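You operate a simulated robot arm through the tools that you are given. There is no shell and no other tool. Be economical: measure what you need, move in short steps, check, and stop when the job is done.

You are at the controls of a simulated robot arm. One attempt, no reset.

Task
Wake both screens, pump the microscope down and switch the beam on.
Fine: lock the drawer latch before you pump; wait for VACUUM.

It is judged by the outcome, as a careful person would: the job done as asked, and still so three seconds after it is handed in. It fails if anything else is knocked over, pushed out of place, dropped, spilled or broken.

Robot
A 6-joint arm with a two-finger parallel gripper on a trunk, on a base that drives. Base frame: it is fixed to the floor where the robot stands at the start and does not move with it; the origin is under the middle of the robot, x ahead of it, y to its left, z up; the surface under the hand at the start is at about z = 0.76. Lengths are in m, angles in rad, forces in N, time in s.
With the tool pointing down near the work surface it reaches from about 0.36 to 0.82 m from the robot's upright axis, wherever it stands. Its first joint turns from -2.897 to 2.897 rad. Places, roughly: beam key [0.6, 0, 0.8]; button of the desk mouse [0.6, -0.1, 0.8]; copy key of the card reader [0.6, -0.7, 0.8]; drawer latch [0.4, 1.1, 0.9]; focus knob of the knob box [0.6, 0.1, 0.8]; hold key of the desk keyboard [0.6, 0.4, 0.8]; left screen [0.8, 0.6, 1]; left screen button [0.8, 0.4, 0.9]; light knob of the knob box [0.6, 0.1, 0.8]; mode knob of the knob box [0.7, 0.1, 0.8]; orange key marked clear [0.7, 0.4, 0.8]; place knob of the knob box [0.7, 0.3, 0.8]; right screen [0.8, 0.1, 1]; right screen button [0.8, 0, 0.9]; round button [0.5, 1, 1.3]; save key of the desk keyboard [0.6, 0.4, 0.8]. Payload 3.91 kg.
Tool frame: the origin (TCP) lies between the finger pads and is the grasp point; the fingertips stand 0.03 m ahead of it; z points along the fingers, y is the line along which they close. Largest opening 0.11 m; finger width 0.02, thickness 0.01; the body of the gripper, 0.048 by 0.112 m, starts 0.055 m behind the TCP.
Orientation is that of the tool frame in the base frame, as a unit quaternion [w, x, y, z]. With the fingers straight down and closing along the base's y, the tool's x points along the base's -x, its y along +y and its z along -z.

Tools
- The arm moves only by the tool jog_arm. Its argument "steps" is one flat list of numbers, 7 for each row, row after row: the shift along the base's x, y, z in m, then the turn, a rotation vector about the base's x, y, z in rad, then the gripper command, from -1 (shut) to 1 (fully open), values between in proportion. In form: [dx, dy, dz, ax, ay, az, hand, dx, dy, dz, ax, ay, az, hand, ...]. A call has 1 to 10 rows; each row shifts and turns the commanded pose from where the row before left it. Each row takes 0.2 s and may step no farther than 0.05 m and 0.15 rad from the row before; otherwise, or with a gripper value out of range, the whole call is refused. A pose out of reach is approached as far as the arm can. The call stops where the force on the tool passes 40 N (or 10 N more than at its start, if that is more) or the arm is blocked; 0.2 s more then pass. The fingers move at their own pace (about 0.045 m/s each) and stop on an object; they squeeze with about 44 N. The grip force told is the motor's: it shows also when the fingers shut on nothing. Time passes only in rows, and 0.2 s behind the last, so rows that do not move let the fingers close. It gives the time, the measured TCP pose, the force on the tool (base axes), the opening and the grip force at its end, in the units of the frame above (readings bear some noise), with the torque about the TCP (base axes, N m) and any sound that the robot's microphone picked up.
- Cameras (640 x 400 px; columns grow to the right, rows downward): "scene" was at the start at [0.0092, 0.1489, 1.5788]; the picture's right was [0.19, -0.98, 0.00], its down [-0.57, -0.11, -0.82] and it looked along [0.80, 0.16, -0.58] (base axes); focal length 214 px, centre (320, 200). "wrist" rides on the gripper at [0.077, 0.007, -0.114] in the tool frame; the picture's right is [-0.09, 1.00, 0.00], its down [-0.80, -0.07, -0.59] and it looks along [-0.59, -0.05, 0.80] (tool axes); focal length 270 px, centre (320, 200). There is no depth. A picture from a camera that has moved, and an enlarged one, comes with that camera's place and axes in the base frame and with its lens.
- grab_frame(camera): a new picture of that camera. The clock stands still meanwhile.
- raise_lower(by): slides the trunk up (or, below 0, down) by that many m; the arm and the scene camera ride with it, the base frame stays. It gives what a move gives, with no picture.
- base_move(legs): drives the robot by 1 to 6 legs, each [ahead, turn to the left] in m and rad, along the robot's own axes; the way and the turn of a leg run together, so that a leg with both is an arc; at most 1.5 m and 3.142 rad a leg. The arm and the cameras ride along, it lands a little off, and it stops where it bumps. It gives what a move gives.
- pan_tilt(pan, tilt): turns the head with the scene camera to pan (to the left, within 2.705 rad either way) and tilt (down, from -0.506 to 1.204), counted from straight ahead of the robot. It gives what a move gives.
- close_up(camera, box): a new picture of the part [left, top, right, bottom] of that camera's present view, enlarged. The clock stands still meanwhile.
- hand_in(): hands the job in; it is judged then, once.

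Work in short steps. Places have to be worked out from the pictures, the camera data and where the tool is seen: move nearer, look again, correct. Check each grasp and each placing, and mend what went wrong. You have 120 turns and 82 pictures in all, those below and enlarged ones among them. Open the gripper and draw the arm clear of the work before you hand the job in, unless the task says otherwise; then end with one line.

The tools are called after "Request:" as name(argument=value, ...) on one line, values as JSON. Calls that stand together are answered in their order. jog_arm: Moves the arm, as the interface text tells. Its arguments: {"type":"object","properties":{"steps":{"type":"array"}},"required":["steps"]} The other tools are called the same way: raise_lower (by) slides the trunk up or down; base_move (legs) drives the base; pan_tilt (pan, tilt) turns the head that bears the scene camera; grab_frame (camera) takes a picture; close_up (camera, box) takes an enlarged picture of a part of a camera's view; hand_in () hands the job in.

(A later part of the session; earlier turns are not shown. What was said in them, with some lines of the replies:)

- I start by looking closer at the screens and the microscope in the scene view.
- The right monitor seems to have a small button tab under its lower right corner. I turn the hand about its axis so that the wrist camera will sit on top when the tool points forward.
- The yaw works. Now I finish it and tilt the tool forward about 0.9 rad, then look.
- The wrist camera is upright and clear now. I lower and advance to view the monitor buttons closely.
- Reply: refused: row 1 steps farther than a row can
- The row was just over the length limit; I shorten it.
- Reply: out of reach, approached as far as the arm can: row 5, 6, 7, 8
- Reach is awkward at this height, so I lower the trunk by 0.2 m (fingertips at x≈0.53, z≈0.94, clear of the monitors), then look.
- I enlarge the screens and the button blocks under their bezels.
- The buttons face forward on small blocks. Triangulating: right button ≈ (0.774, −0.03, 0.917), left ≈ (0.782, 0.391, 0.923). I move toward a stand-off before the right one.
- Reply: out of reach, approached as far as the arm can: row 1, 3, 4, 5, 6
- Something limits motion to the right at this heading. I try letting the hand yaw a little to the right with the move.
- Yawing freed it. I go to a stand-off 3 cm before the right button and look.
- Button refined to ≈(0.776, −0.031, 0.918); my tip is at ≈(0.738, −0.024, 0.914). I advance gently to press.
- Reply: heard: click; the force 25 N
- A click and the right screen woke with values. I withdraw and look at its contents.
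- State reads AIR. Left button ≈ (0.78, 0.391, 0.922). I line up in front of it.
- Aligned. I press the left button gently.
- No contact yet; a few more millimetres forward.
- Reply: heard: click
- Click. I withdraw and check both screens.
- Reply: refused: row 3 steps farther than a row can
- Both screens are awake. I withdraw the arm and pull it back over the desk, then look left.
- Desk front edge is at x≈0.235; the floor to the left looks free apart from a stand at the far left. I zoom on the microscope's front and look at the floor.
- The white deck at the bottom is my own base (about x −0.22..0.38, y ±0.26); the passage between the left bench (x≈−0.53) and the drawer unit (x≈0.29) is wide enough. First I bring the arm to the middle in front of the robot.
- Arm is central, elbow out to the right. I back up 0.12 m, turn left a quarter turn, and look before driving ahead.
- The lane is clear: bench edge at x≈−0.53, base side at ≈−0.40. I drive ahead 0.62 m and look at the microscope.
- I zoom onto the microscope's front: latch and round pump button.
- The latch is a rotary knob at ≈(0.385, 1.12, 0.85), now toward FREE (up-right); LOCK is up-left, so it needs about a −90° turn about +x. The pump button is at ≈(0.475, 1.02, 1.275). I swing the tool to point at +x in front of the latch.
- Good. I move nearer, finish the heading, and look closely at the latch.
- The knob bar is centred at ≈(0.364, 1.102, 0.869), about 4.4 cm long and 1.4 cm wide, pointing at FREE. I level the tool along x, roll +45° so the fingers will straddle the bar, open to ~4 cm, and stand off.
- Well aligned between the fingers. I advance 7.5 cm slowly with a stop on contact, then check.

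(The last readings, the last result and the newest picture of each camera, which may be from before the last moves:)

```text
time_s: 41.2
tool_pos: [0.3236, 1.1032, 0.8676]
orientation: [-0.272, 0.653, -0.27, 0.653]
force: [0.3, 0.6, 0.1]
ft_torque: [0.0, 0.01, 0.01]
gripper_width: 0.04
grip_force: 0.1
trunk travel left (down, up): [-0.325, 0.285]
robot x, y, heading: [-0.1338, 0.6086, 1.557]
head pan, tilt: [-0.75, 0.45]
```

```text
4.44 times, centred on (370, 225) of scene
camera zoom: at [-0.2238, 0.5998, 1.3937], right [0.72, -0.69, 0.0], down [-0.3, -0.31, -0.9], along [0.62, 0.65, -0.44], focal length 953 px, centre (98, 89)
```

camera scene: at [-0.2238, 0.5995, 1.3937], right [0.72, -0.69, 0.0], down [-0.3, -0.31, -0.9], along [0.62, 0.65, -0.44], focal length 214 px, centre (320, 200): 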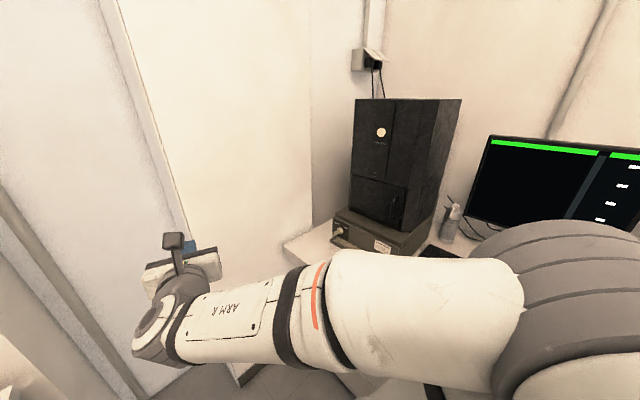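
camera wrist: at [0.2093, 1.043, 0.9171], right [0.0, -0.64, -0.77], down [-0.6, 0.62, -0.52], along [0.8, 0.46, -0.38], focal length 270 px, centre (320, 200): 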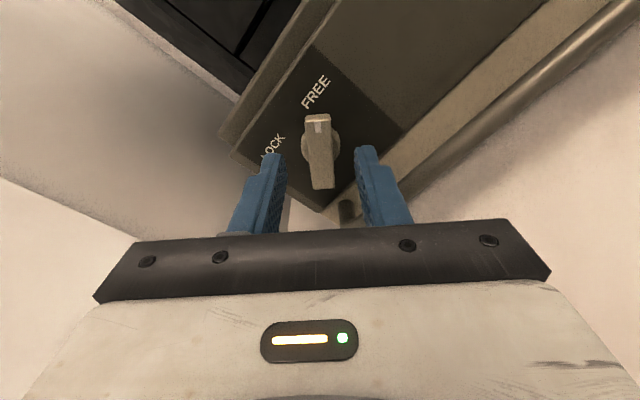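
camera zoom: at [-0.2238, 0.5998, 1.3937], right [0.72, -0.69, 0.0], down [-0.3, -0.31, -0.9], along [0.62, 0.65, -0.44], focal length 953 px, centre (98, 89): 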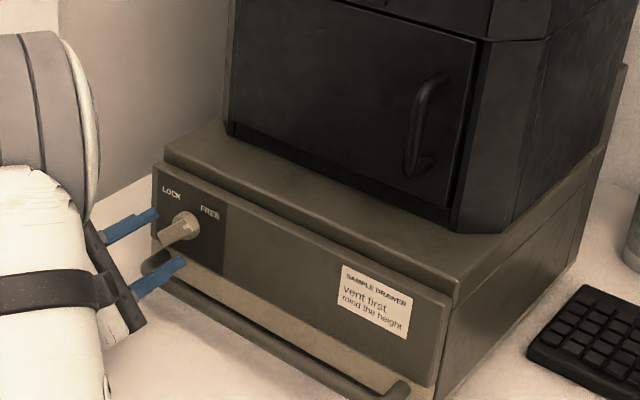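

The bar's outer face is at ≈(0.374, 1.107, 0.865), a bit deeper than thought. I go ~3 cm further (tips to 0.385), narrowing the opening slightly.

Request:
jog_arm(steps=[0.01, 0.001, -0.001, 0, 0, 0, -0.38, 0.01, 0.001, -0.001, 0, 0, 0, -0.38, 0.006, 0, 0, 0, 0, 0, -0.38, 0.006, 0, 0, 0, 0, 0, -0.38])

Request:
grab_frame(camera="wrist")

Request:
close_up(camera="scene", box=[310, 200, 390, 250])

```text
time_s: 42.2
tool_pos: [0.3541, 1.1055, 0.8653]
orientation: [-0.271, 0.654, -0.27, 0.653]
force: [-0.6, 0.0, -0.1]
ft_torque: [0.02, 0.0, 0.01]
gripper_width: 0.0341
grip_force: 0.0
trunk travel left (down, up): [-0.325, 0.285]
robot x, y, heading: [-0.133, 0.6062, 1.557]
head pan, tilt: [-0.75, 0.45]
```

```text
44 pictures are left
camera wrist: at [0.2407, 1.045, 0.9154], right [0.0, -0.64, -0.77], down [-0.6, 0.62, -0.52], along [0.8, 0.46, -0.38], focal length 270 px, centre (320, 200)
```

wrist: 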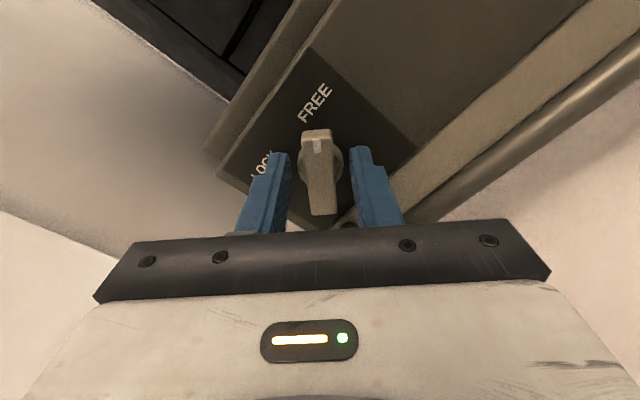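

```text
8.00 times, centred on (350, 225) of scene
camera zoom: at [-0.2238, 0.5997, 1.3937], right [0.72, -0.69, 0.0], down [-0.3, -0.31, -0.9], along [0.62, 0.65, -0.44], focal length 1716 px, centre (80, 0)
```

zoom: 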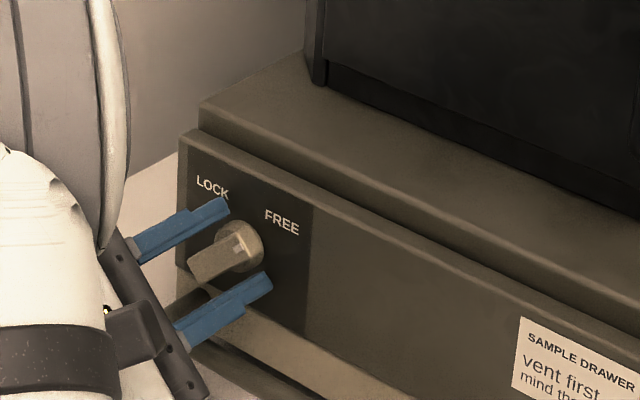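

The fingers straddle the bar with clearance to the handle. I close on it.

Request:
jog_arm(steps=[0, 0, 0, 0, 0, 0, -1, 0, 0, 0, 0, 0, 0, -1, 0, 0, 0, 0, 0, 0, -1])

Request:
close_up(camera="wrist", box=[220, 60, 440, 240])

```text
time_s: 43.0
tool_pos: [0.3544, 1.1051, 0.8672]
orientation: [-0.271, 0.654, -0.27, 0.653]
force: [1.3, -0.1, -0.2]
ft_torque: [0.0, -0.02, -0.03]
gripper_width: 0.0269
grip_force: 45.0
trunk travel left (down, up): [-0.325, 0.285]
robot x, y, heading: [-0.1324, 0.6078, 1.56]
head pan, tilt: [-0.75, 0.45]
```

```text
2.22 times, centred on (330, 150) of wrist
camera zoom: at [0.2407, 1.045, 0.9153], right [0.0, -0.64, -0.77], down [-0.6, 0.62, -0.52], along [0.8, 0.46, -0.38], focal length 601 px, centre (298, 311)
```

zoom: 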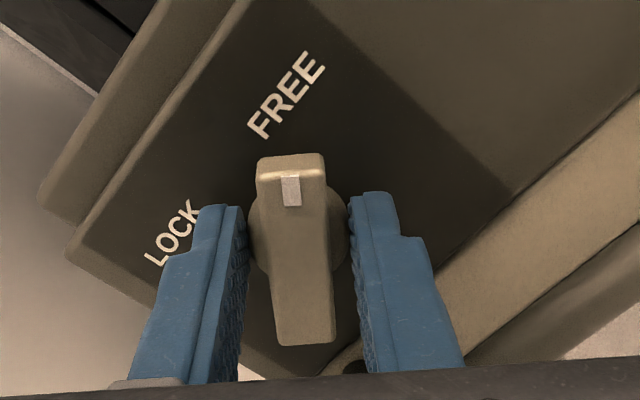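

The tips have gripped the round skirt (27 mm), not the bar. I open, back off 8 mm and regrip on the bar.

Request:
jog_arm(steps=[0, 0, 0, 0, 0, 0, -0.38, -0.005, 0, 0, 0, 0, 0, -0.38, -0.004, 0, 0, 0, 0, 0, -0.38, 0, 0, 0, 0, 0, 0, -1, 0, 0, 0, 0, 0, 0, -1, 0, 0, 0, 0, 0, 0, -1])

Request:
close_up(camera="wrist", box=[220, 60, 440, 240])

```text
time_s: 44.4
tool_pos: [0.345, 1.1048, 0.8651]
orientation: [-0.271, 0.654, -0.27, 0.653]
force: [0.0, -0.9, -0.8]
ft_torque: [-0.03, -0.27, 0.27]
gripper_width: 0.0156
grip_force: 44.9
trunk travel left (down, up): [-0.325, 0.285]
robot x, y, heading: [-0.1374, 0.6066, 1.56]
head pan, tilt: [-0.75, 0.45]
```

```text
2.22 times, centred on (330, 150) of wrist
camera zoom: at [0.2313, 1.0449, 0.9151], right [0.0, -0.64, -0.77], down [-0.6, 0.62, -0.52], along [0.8, 0.46, -0.38], focal length 601 px, centre (298, 311)
```

zoom: 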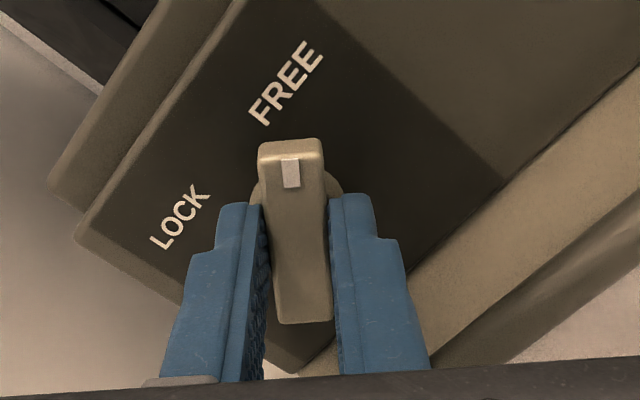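

Now the bar itself is gripped (15.6 mm). I turn it −x in small steps, half way first.

Request:
jog_arm(steps=[0, 0, 0, -0.1, 0, 0, -1, 0, 0, 0, -0.13, 0, 0, -1, 0, 0, 0, -0.13, 0, 0, -1, 0, 0, 0, -0.13, 0, 0, -1, 0, 0, 0, -0.13, 0, 0, -1, 0, 0, 0, -0.13, 0, 0, -1])

Request:
close_up(camera="wrist", box=[220, 60, 440, 240])

```text
time_s: 45.8
tool_pos: [0.3454, 1.1062, 0.8659]
orientation: [-0.013, 0.707, -0.01, 0.707]
force: [1.7, 9.8, 4.0]
ft_torque: [0.07, -1.28, 0.68]
gripper_width: 0.0156
grip_force: 45.2
trunk travel left (down, up): [-0.325, 0.285]
robot x, y, heading: [-0.1341, 0.6058, 1.559]
head pan, tilt: [-0.75, 0.45]
```

```text
2.22 times, centred on (330, 150) of wrist
camera zoom: at [0.231, 1.0959, 0.9428], right [0.0, -0.99, -0.12], down [-0.6, 0.1, -0.8], along [0.8, 0.07, -0.59], focal length 601 px, centre (298, 311)
```

zoom: 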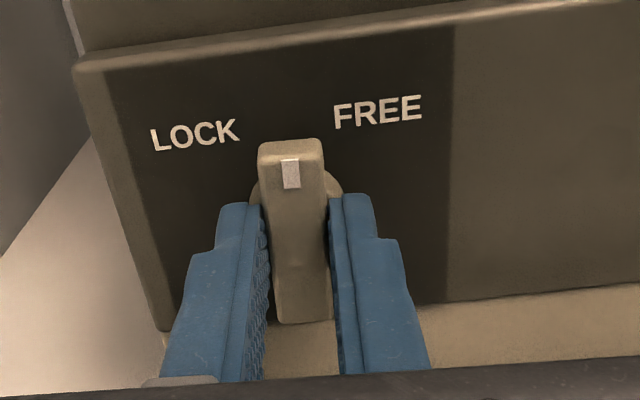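

It turns with the fingers. I continue the second half toward LOCK.

Request:
jog_arm(steps=[0, 0.001, 0, -0.13, 0, 0, -1, 0, 0.001, 0, -0.13, 0, 0, -1, 0, 0, 0, -0.13, 0, 0, -1, 0, 0, 0, -0.13, 0, 0, -1, 0, 0, 0, -0.13, 0, 0, -1, 0, 0, 0, -0.12, 0, 0, -1])

Request:
close_up(camera="wrist", box=[220, 60, 440, 240])

```text
time_s: 47.2
tool_pos: [0.3451, 1.1079, 0.8666]
orientation: [0.255, 0.66, 0.255, 0.659]
force: [-0.4, 3.2, 4.7]
ft_torque: [0.01, -0.66, 1.07]
gripper_width: 0.0156
grip_force: 45.1
trunk travel left (down, up): [-0.325, 0.285]
robot x, y, heading: [-0.1361, 0.6105, 1.561]
head pan, tilt: [-0.75, 0.45]
```

```text
2.22 times, centred on (330, 150) of wrist
camera zoom: at [0.231, 1.1537, 0.9274], right [0.0, -0.8, 0.6], down [-0.6, -0.49, -0.64], along [0.8, -0.36, -0.48], focal length 601 px, centre (298, 311)
```

zoom: 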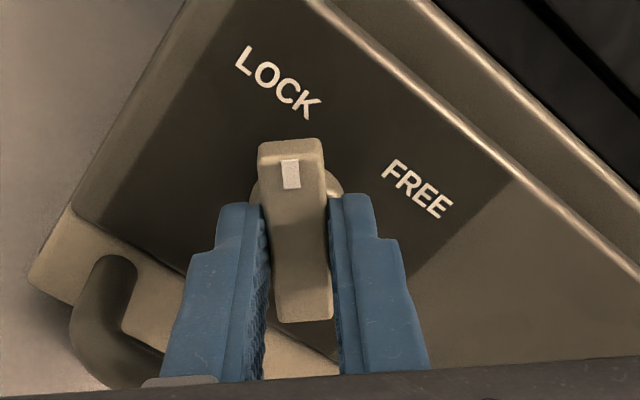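

Nearly at LOCK; by symmetry with the FREE state about 0.1 rad is missing. I turn a touch more, watching the torque.

Request:
jog_arm(steps=[0, 0, 0, -0.05, 0, 0, -1, 0, 0, 0, -0.05, 0, 0, -1])

Request:
close_up(camera="wrist", box=[220, 60, 440, 240])

```text
time_s: 47.8
tool_pos: [0.3444, 1.1084, 0.8637]
orientation: [0.286, 0.648, 0.287, 0.645]
force: [-2.9, 5.3, 1.1]
ft_torque: [1.19, 0.15, 0.39]
gripper_width: 0.0162
grip_force: 44.8
trunk travel left (down, up): [-0.325, 0.285]
robot x, y, heading: [-0.136, 0.6081, 1.556]
head pan, tilt: [-0.75, 0.45]
```

```text
2.22 times, centred on (330, 150) of wrist
camera zoom: at [0.2313, 1.1596, 0.9224], right [0.0, -0.73, 0.68], down [-0.6, -0.55, -0.59], along [0.8, -0.4, -0.44], focal length 601 px, centre (298, 311)
```

zoom: 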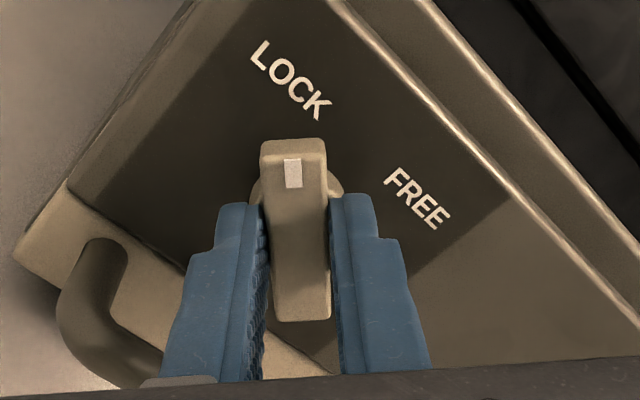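

Torque about x rose to 1.2 N·m: the end stop at LOCK. I release and back straight out.

Request:
jog_arm(steps=[0, 0, 0, 0.02, 0, 0, -0.4, 0, 0, 0, 0, 0, 0, -0.4, -0.03, 0, 0, 0, 0, 0, -0.4, -0.04, 0, 0, 0, 0, 0, -0.4, -0.04, 0, 0.01, 0.1, 0, 0, -0.6, -0.04, 0, 0.02, 0.13, 0, 0, -1, -0.02, -0.01, 0.03, 0.13, 0, 0, -1, 0, -0.02, 0.03, 0.13, 0, 0, -1, 0, -0.02, 0.03, 0.13, 0, 0, -1, 0, -0.02, 0.03, 0.13, 0, 0, -1])

Request:
close_up(camera="scene", box=[310, 200, 420, 260])

```text
time_s: 50.0
tool_pos: [0.1745, 1.0365, 1.0158]
orientation: [0.022, 0.708, 0.022, 0.706]
force: [-0.6, -1.2, -0.5]
ft_torque: [0.01, -0.02, -0.01]
gripper_width: 0.0002
grip_force: 37.7
trunk travel left (down, up): [-0.325, 0.285]
robot x, y, heading: [-0.133, 0.6035, 1.558]
head pan, tilt: [-0.75, 0.45]
```

```text
5.82 times, centred on (365, 230) of scene
camera zoom: at [-0.2238, 0.5997, 1.3936], right [0.72, -0.69, 0.0], down [-0.3, -0.31, -0.9], along [0.62, 0.65, -0.44], focal length 1248 px, centre (58, 26)
```

zoom: 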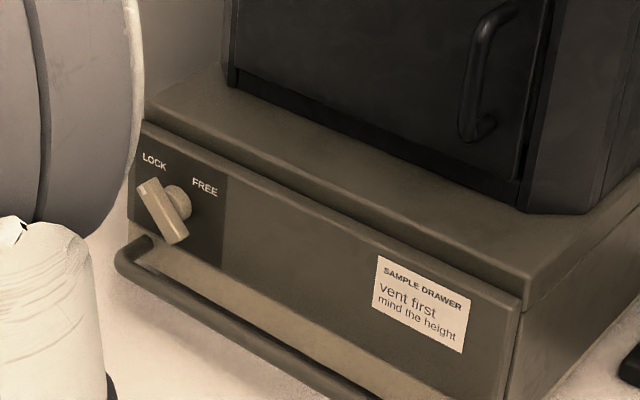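

Latch points at LOCK. Now raise the trunk 0.26 m toward the round button's height and look.

Request:
raise_lower(by=0.25)

Request:
grab_frame(camera="wrist")

Request:
grab_frame(camera="scene")

```text
time_s: 52.6
tool_pos: [0.175, 1.0381, 1.2655]
orientation: [0.023, 0.708, 0.022, 0.706]
force: [-0.3, -1.5, -0.1]
ft_torque: [0.01, 0.0, 0.02]
gripper_width: 0.0001
grip_force: 38.1
trunk travel left (down, up): [-0.575, 0.035]
robot x, y, heading: [-0.1386, 0.6109, 1.559]
head pan, tilt: [-0.75, 0.45]
```

```text
36 pictures are left
camera wrist: at [0.0608, 1.0348, 1.343], right [0.0, -1.0, -0.02], down [-0.6, 0.02, -0.8], along [0.8, 0.02, -0.6], focal length 270 px, centre (320, 200)
```

wrist: 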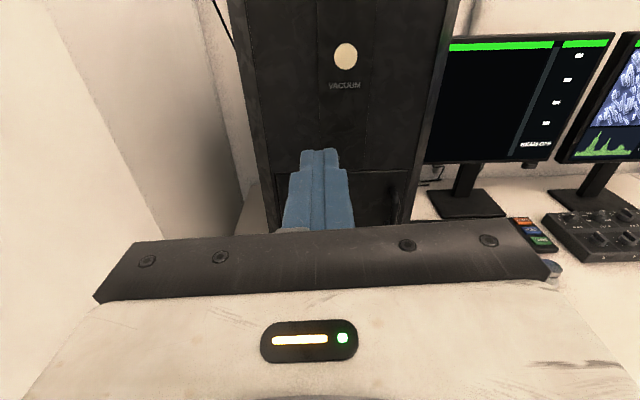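

```text
35 pictures are left
camera scene: at [-0.2238, 0.5997, 1.6436], right [0.72, -0.69, 0.0], down [-0.3, -0.31, -0.9], along [0.62, 0.65, -0.44], focal length 214 px, centre (320, 200)
```

scene: 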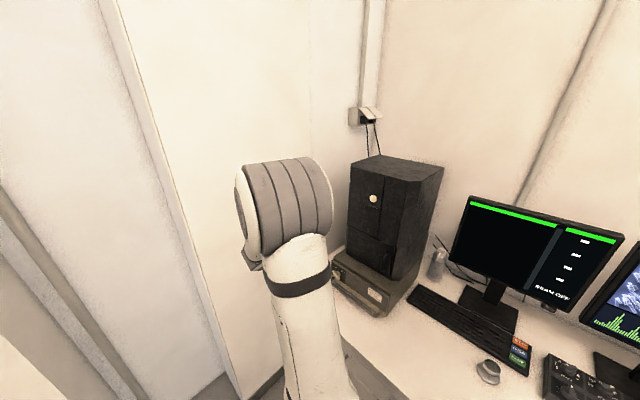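

Button triangulates to ≈(0.452, 1.006, 1.28). I advance to a stand-off of ~5 cm and re-check.

Request:
jog_arm(steps=[0.04, -0.008, 0.004, 0, 0, 0, -1, 0.04, -0.008, 0.004, 0, 0, 0, -1, 0.04, -0.008, 0.004, 0, 0, 0, -1, 0.04, -0.008, 0.003, 0, 0, 0, -1, 0.03, 0, 0, 0, 0, 0, -1])

Request:
grab_frame(camera="wrist")

```text
time_s: 53.8
tool_pos: [0.3675, 1.0049, 1.2824]
orientation: [0.022, 0.708, 0.023, 0.706]
force: [0.2, 0.7, -0.4]
ft_torque: [-0.01, 0.01, -0.01]
gripper_width: 0.0
grip_force: 37.5
trunk travel left (down, up): [-0.575, 0.035]
robot x, y, heading: [-0.1337, 0.611, 1.561]
head pan, tilt: [-0.75, 0.45]
```

```text
34 pictures are left
camera wrist: at [0.2528, 1.0028, 1.3584], right [0.0, -1.0, -0.02], down [-0.6, 0.02, -0.8], along [0.8, 0.02, -0.6], focal length 270 px, centre (320, 200)
```

wrist: 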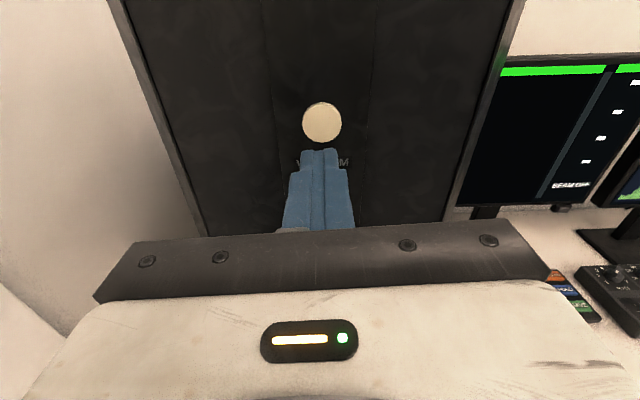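

Lined up exactly (button at y≈1.004, z≈1.283). I press in slow steps.

Request:
jog_arm(steps=[0.02, 0, 0, 0, 0, 0, -1, 0.015, 0, 0, 0, 0, 0, -1, 0.008, 0, 0, 0, 0, 0, -1, 0.005, 0, 0, 0, 0, 0, -1, 0.004, 0, 0, 0, 0, 0, -1])

```text
time_s: 55.0
tool_pos: [0.4168, 1.0046, 1.281]
orientation: [0.021, 0.708, 0.023, 0.706]
force: [0.3, -0.1, 0.3]
ft_torque: [0.01, 0.02, -0.04]
gripper_width: 0.0001
grip_force: 37.9
trunk travel left (down, up): [-0.575, 0.035]
robot x, y, heading: [-0.1356, 0.6053, 1.557]
head pan, tilt: [-0.75, 0.45]
```

No contact yet; a few more millimetres.

Request:
jog_arm(steps=[0.004, 0, 0, 0, 0, 0, -1, 0.004, 0, 0, 0, 0, 0, -1, 0.004, 0, 0, 0, 0, 0, -1])

Request:
grab_frame(camera="wrist")

```text
time_s: 55.8
tool_pos: [0.4261, 1.0053, 1.2804]
orientation: [0.023, 0.708, 0.024, 0.706]
force: [-20.1, -1.9, -3.4]
ft_torque: [0.09, 0.07, -0.1]
gripper_width: 0.0
grip_force: 37.4
trunk travel left (down, up): [-0.575, 0.035]
robot x, y, heading: [-0.1367, 0.6093, 1.558]
head pan, tilt: [-0.75, 0.45]
heard: click
```

```text
33 pictures are left
camera wrist: at [0.3119, 1.0025, 1.3584], right [0.0, -1.0, -0.02], down [-0.6, 0.02, -0.8], along [0.8, 0.02, -0.6], focal length 270 px, centre (320, 200)
```

wrist: 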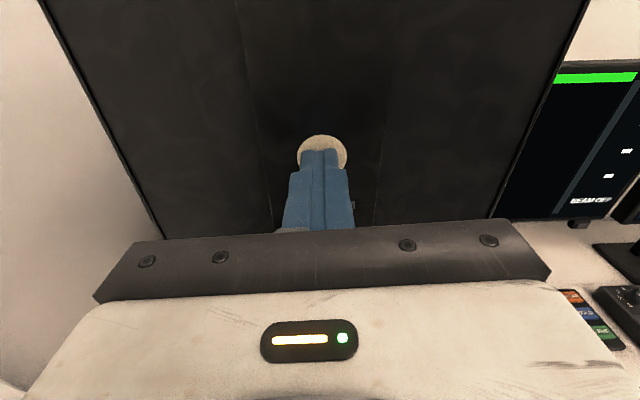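

Click heard. I back off, pull the arm clear, and turn the head to read the right screen.

Request:
jog_arm(steps=[-0.04, 0, 0, 0, 0, 0, -1, -0.045, 0, 0, 0, 0, 0, -1, -0.045, 0, 0, 0, 0, 0, -1, -0.045, 0, 0, 0, 0, 0, -1, -0.045, 0, -0.01, 0, 0, 0, -1, -0.03, 0, -0.03, 0, 0, 0.13, -1, -0.03, 0, -0.03, 0, 0, 0.13, -1, -0.03, 0, -0.03, 0, 0, 0.13, -1, -0.03, 0, -0.03, 0, 0, 0.13, -1, -0.03, 0, -0.03, 0, 0, 0.13, -1])

Request:
pan_tilt(pan=-1.2, tilt=0.6)

Request:
grab_frame(camera="scene")

```text
time_s: 58.0
tool_pos: [0.0734, 1.0828, 1.1211]
orientation: [-0.204, 0.663, 0.248, 0.676]
force: [0.3, 0.0, -0.1]
ft_torque: [-0.03, 0.0, -0.02]
gripper_width: 0.0002
grip_force: 37.3
out of reach, approached as far as the arm can: row 8, 9, 10
trunk travel left (down, up): [-0.575, 0.035]
robot x, y, heading: [-0.1381, 0.6084, 1.56]
head pan, tilt: [-0.75, 0.45]
```

```text
time_s: 58.9
tool_pos: [0.073, 1.0816, 1.1228]
orientation: [-0.204, 0.664, 0.247, 0.676]
force: [0.6, 0.6, 0.9]
ft_torque: [0.0, -0.02, 0.01]
gripper_width: 0.0
grip_force: 38.0
trunk travel left (down, up): [-0.575, 0.035]
robot x, y, heading: [-0.1389, 0.6087, 1.562]
head pan, tilt: [-1.201, 0.6]
```

```text
32 pictures are left
camera scene: at [-0.2045, 0.5642, 1.6302], right [0.35, -0.94, 0.0], down [-0.53, -0.2, -0.83], along [0.77, 0.29, -0.56], focal length 214 px, centre (320, 200)
```

scene: 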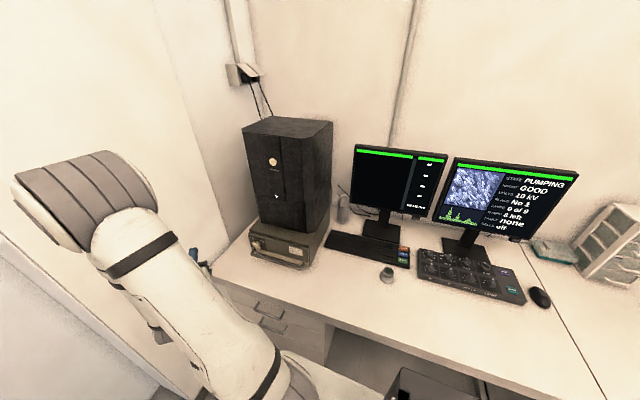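

State reads PUMPING. Meanwhile I lower the trunk to the earlier travel height and tuck the arm.

Request:
raise_lower(by=-0.2)

Request:
jog_arm(steps=[-0.03, -0.005, 0.02, 0, 0, 0.09, -1, -0.03, -0.005, 0.02, 0, 0, 0.09, -1, -0.03, -0.005, 0.02, 0, 0, 0.09, -1, -0.03, -0.005, 0.02, 0, 0, 0.09, -1, -0.03, -0.005, 0.02, 0, 0, 0.09, -1, -0.03, -0.005, 0.02, 0, 0, 0.09, -1, -0.03, -0.005, 0.02, 0, 0, 0.09, -1, -0.03, 0, 0.01, 0, 0, 0.05, -1])

Request:
grab_frame(camera="scene")

```text
time_s: 61.1
tool_pos: [0.073, 1.0824, 0.922]
orientation: [-0.205, 0.663, 0.248, 0.676]
force: [-0.1, 0.7, -0.2]
ft_torque: [-0.01, 0.02, 0.03]
gripper_width: 0.0
grip_force: 37.3
trunk travel left (down, up): [-0.375, 0.235]
robot x, y, heading: [-0.134, 0.6111, 1.563]
head pan, tilt: [-1.201, 0.6]
```

```text
time_s: 62.9
tool_pos: [-0.1663, 1.125, 1.0799]
orientation: [-0.418, 0.543, 0.455, 0.569]
force: [-0.6, -0.4, -0.5]
ft_torque: [0.01, 0.03, 0.02]
gripper_width: 0.0
grip_force: 37.3
out of reach, approached as far as the arm can: row 1, 2, 3, 4, 5, 6
trunk travel left (down, up): [-0.375, 0.235]
robot x, y, heading: [-0.1344, 0.6096, 1.56]
head pan, tilt: [-1.201, 0.6]
```

```text
31 pictures are left
camera scene: at [-0.2044, 0.5639, 1.4301], right [0.35, -0.94, 0.0], down [-0.53, -0.2, -0.83], along [0.77, 0.29, -0.56], focal length 214 px, centre (320, 200)
```

scene: 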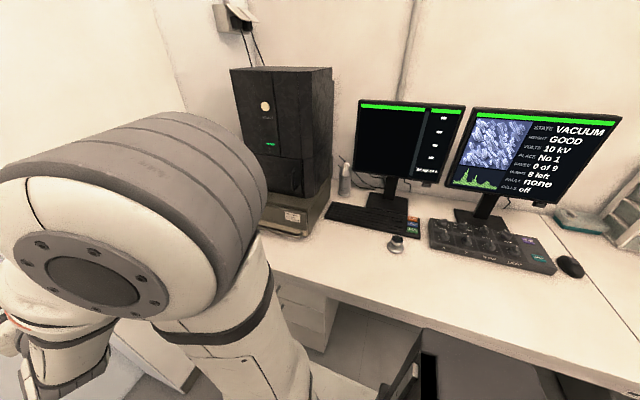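

VACUUM is already shown and FAULT none. I drive back: reverse 0.62 m, then turn right, and look.

Request:
base_move(legs=[[-0.62, 0], [0, -1.565]])

Request:
pan_tilt(pan=0.1, tilt=0.75)

Request:
grab_frame(camera="scene")

Request:
grab_frame(camera="wrist")

```text
time_s: 70.2
tool_pos: [0.3731, 0.0153, 1.0801]
orientation: [0.114, 0.705, -0.069, 0.697]
force: [0.0, 0.0, -0.7]
ft_torque: [-0.04, 0.02, -0.03]
gripper_width: 0.0
grip_force: 37.5
trunk travel left (down, up): [-0.375, 0.235]
robot x, y, heading: [-0.1472, 0.0082, -0.026]
head pan, tilt: [-1.201, 0.6]
```

```text
time_s: 71.6
tool_pos: [0.3743, 0.0154, 1.0781]
orientation: [0.114, 0.705, -0.069, 0.697]
force: [1.0, 0.1, -0.2]
ft_torque: [-0.02, 0.04, -0.01]
gripper_width: 0.0
grip_force: 37.0
trunk travel left (down, up): [-0.375, 0.235]
robot x, y, heading: [-0.1442, 0.0054, -0.02]
head pan, tilt: [0.099, 0.75]
```

```text
30 pictures are left
camera scene: at [-0.1355, 0.166, 1.4173], right [0.07, -1.0, 0.0], down [-0.68, -0.05, -0.73], along [0.73, 0.05, -0.68], focal length 214 px, centre (320, 200)
```

scene: 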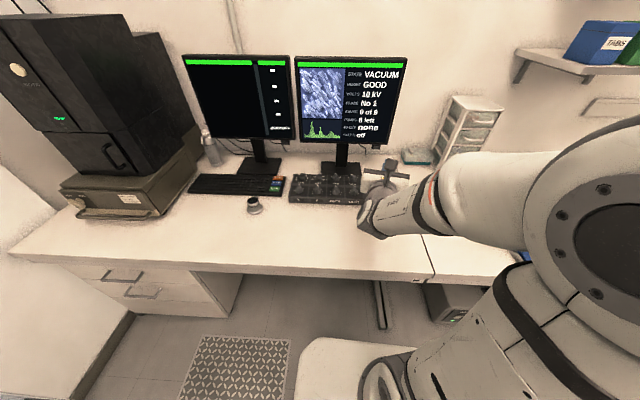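

```text
29 pictures are left
camera wrist: at [0.2633, 0.0421, 1.157], right [-0.26, -0.97, -0.02], down [-0.57, 0.17, -0.8], along [0.78, -0.19, -0.6], focal length 270 px, centre (320, 200)
```

wrist: 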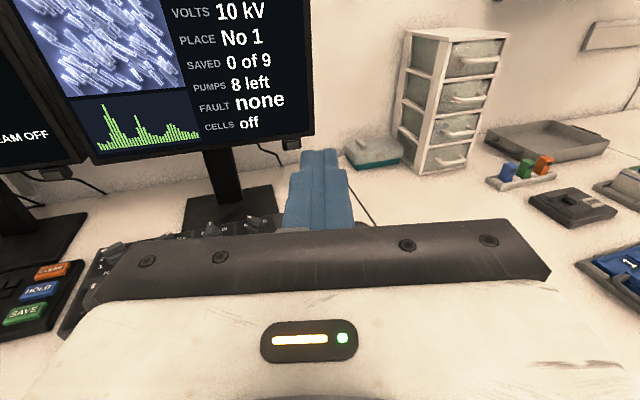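

Back at the desk; state VACUUM, fault none. The teal key at the knob box's right front (≈0.586, −0.01) should be BEAM. I tilt the tool down and approach above it to see.

Request:
jog_arm(steps=[0.018, -0.002, -0.012, 0.035, 0.131, 0, -1, 0.018, -0.002, -0.012, 0.035, 0.131, 0, -1, 0.018, -0.002, -0.012, 0.035, 0.131, 0, -1, 0.018, -0.002, -0.012, 0.035, 0.131, 0, -1, 0.018, -0.002, -0.012, 0.035, 0.131, 0, -1, 0.018, -0.002, -0.012, 0.035, 0.131, 0, -1, 0.018, -0.002, -0.012, 0.035, 0.131, 0, -1, 0.018, -0.002, -0.012, 0.035, 0.131, 0, -1])

Request:
grab_frame(camera="wrist")

Request:
close_up(camera="scene", box=[270, 120, 430, 220])

```text
time_s: 73.4
tool_pos: [0.5183, -0.0021, 0.9831]
orientation: [0.039, 0.967, -0.096, 0.235]
force: [0.2, -0.4, 0.9]
ft_torque: [-0.01, 0.01, 0.0]
gripper_width: 0.0
grip_force: 37.3
trunk travel left (down, up): [-0.375, 0.235]
robot x, y, heading: [-0.1433, 0.0061, -0.026]
head pan, tilt: [0.099, 0.75]
```

```text
28 pictures are left
camera wrist: at [0.5339, -0.0083, 1.12], right [-0.28, -0.96, -0.01], down [-0.95, 0.27, 0.16], along [-0.15, 0.05, -0.99], focal length 270 px, centre (320, 200)
```

wrist: 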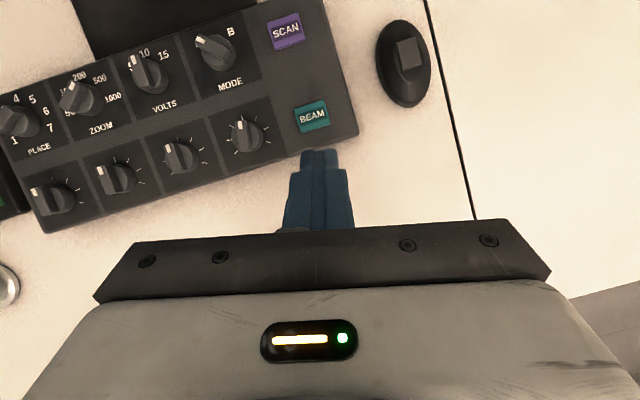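

```text
4.00 times, centred on (350, 170) of scene
camera zoom: at [-0.1349, 0.166, 1.4172], right [0.07, -1.0, 0.0], down [-0.68, -0.05, -0.73], along [0.73, 0.05, -0.68], focal length 858 px, centre (200, 320)
```

zoom: 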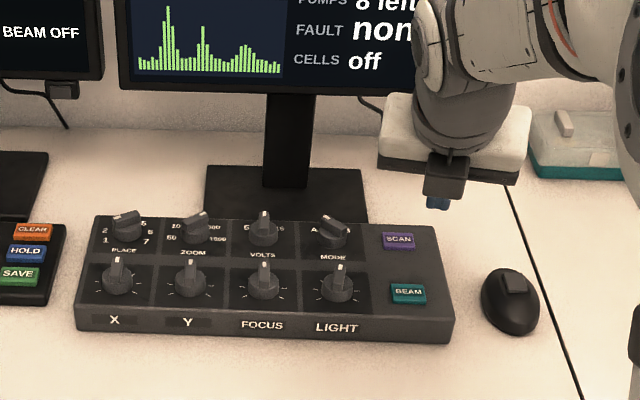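

Key labelled BEAM at ≈(0.581, −0.011, 0.805). I hover the fingertip about 3 cm above it.

Request:
jog_arm(steps=[0.014, -0.0015, -0.03, 0, 0, 0, -1, 0.014, -0.0015, -0.03, 0, 0, 0, -1, 0.014, -0.0015, -0.03, 0, 0, 0, -1, 0.014, -0.0015, -0.023, 0, 0, 0, -1])

Request:
grab_frame(camera="wrist")

Request:
close_up(camera="scene", box=[270, 120, 430, 220])

```text
time_s: 74.4
tool_pos: [0.5734, -0.0067, 0.869]
orientation: [0.039, 0.966, -0.096, 0.236]
force: [-0.4, -0.7, -0.8]
ft_torque: [0.03, 0.01, 0.04]
gripper_width: 0.0
grip_force: 37.8
trunk travel left (down, up): [-0.375, 0.235]
robot x, y, heading: [-0.1464, 0.0098, -0.028]
head pan, tilt: [0.099, 0.75]
```

```text
26 pictures are left
camera wrist: at [0.5896, -0.0132, 1.007], right [-0.28, -0.96, -0.01], down [-0.95, 0.28, 0.15], along [-0.14, 0.05, -0.99], focal length 270 px, centre (320, 200)
```

wrist: 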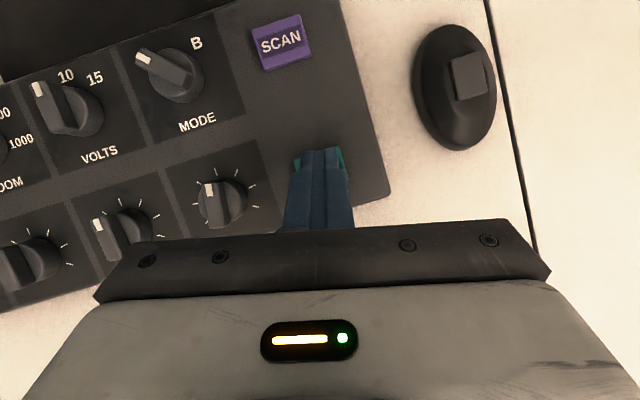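

```text
4.00 times, centred on (350, 170) of scene
camera zoom: at [-0.135, 0.166, 1.4173], right [0.07, -1.0, 0.0], down [-0.68, -0.05, -0.73], along [0.73, 0.05, -0.68], focal length 858 px, centre (200, 320)
```

zoom: 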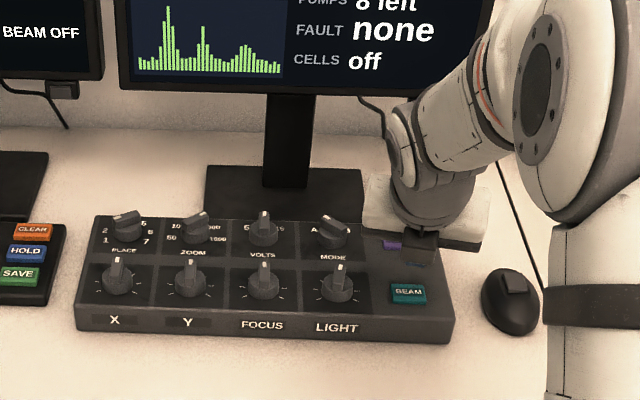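

The tip is above the BEAM key and well clear of SCAN, the LIGHT knob and the mouse. I press straight down.

Request:
jog_arm(steps=[0, -0.001, -0.012, 0, 0, 0, -1, 0, 0, -0.01, 0, 0, 0, -1, 0, 0, -0.006, 0, 0, 0, -1, 0, 0, -0.004, 0, 0, 0, -1, 0, 0, -0.003, 0, 0, 0, -1])

Request:
grab_frame(camera="scene")

```text
time_s: 75.6
tool_pos: [0.5747, -0.0081, 0.8348]
orientation: [0.04, 0.966, -0.097, 0.235]
force: [0.3, 0.4, 0.8]
ft_torque: [-0.01, -0.01, 0.04]
gripper_width: 0.0002
grip_force: 37.4
trunk travel left (down, up): [-0.375, 0.235]
robot x, y, heading: [-0.1405, 0.0083, -0.023]
head pan, tilt: [0.099, 0.75]
```

```text
24 pictures are left
camera scene: at [-0.1353, 0.166, 1.4173], right [0.07, -1.0, 0.0], down [-0.68, -0.05, -0.73], along [0.73, 0.05, -0.68], focal length 214 px, centre (320, 200)
```

scene: 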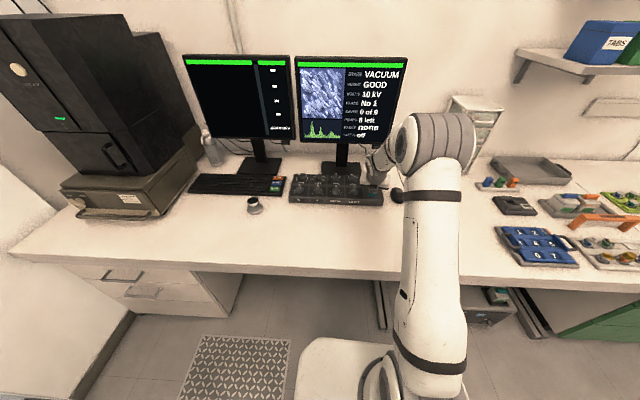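

No contact yet and state still VACUUM; a bit lower.

Request:
jog_arm(steps=[0, 0, -0.004, 0, 0, 0, -1, 0, 0, -0.003, 0, 0, 0, -1, 0, 0, -0.003, 0, 0, 0, -1])

Request:
close_up(camera="scene", box=[180, 40, 420, 200])

```text
time_s: 76.4
tool_pos: [0.5731, -0.0082, 0.8306]
orientation: [0.039, 0.965, -0.096, 0.241]
force: [-1.9, -1.6, 30.7]
ft_torque: [-0.08, -0.06, -0.22]
gripper_width: 0.0
grip_force: 38.1
trunk travel left (down, up): [-0.375, 0.235]
robot x, y, heading: [-0.1439, 0.0058, -0.023]
head pan, tilt: [0.099, 0.75]
heard: click
```

```text
2.50 times, centred on (300, 120) of scene
camera zoom: at [-0.1391, 0.1659, 1.4178], right [0.07, -1.0, 0.0], down [-0.68, -0.05, -0.73], along [0.73, 0.05, -0.68], focal length 536 px, centre (370, 400)
```

zoom: 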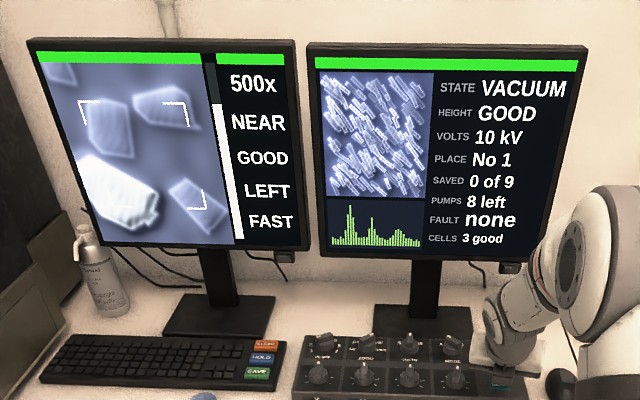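

The beam is on: the left screen shows a live image. I lift straight up, draw the arm back and open the gripper.

Request:
jog_arm(steps=[0, 0, 0.02, 0, 0, 0, -1, 0, 0, 0.045, 0, 0, 0, -1, 0, 0, 0.045, 0, 0, 0, -1, -0.03, 0, 0.035, 0, 0, 0, 0, -0.04, 0, 0.02, 0, 0, 0, 1, -0.04, 0, 0.02, 0, 0, 0, 1, -0.03, 0, 0.02, 0, 0, 0, 1, 0, 0, 0, 0, 0, 0, 1, 0, 0, 0, 0, 0, 0, 1])

Request:
grab_frame(camera="scene")

Request:
close_up(camera="scene", box=[40, 40, 420, 230])

```text
time_s: 78.4
tool_pos: [0.4319, -0.0085, 1.0298]
orientation: [0.04, 0.966, -0.096, 0.236]
force: [-0.1, -0.2, -0.1]
ft_torque: [0.02, 0.0, -0.01]
gripper_width: 0.1101
grip_force: 0.1
trunk travel left (down, up): [-0.375, 0.235]
robot x, y, heading: [-0.1454, 0.0096, -0.024]
head pan, tilt: [0.099, 0.75]
```

```text
22 pictures are left
camera scene: at [-0.1352, 0.166, 1.4172], right [0.07, -1.0, 0.0], down [-0.68, -0.05, -0.73], along [0.73, 0.05, -0.68], focal length 214 px, centre (320, 200)
```

scene: 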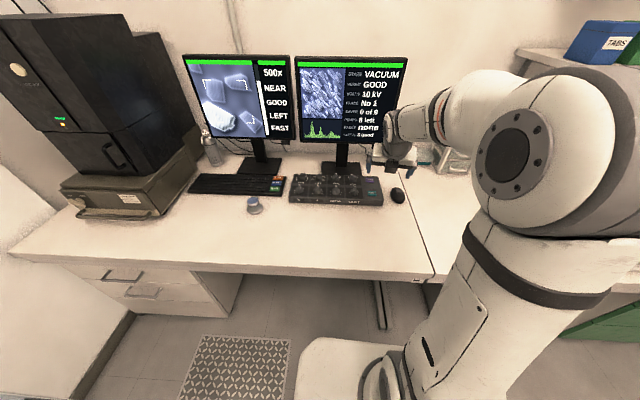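

```text
1.68 times, centred on (230, 135) of scene
camera zoom: at [-0.1352, 0.166, 1.4172], right [0.07, -1.0, 0.0], down [-0.68, -0.05, -0.73], along [0.73, 0.05, -0.68], focal length 361 px, centre (472, 310)
```

zoom: 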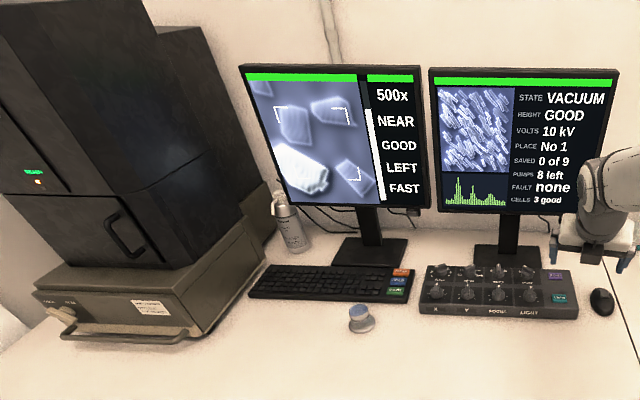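

Everything holds: both screens awake, latch locked, VACUUM, beam on, nothing disturbed, arm clear and gripper open. I hand in.

Request:
hand_in()

```text
The job is handed in.
```

The job is done and handed in: both screens are awake, the drawer latch was locked before pumping, the state reached VACUUM, and the beam is on.
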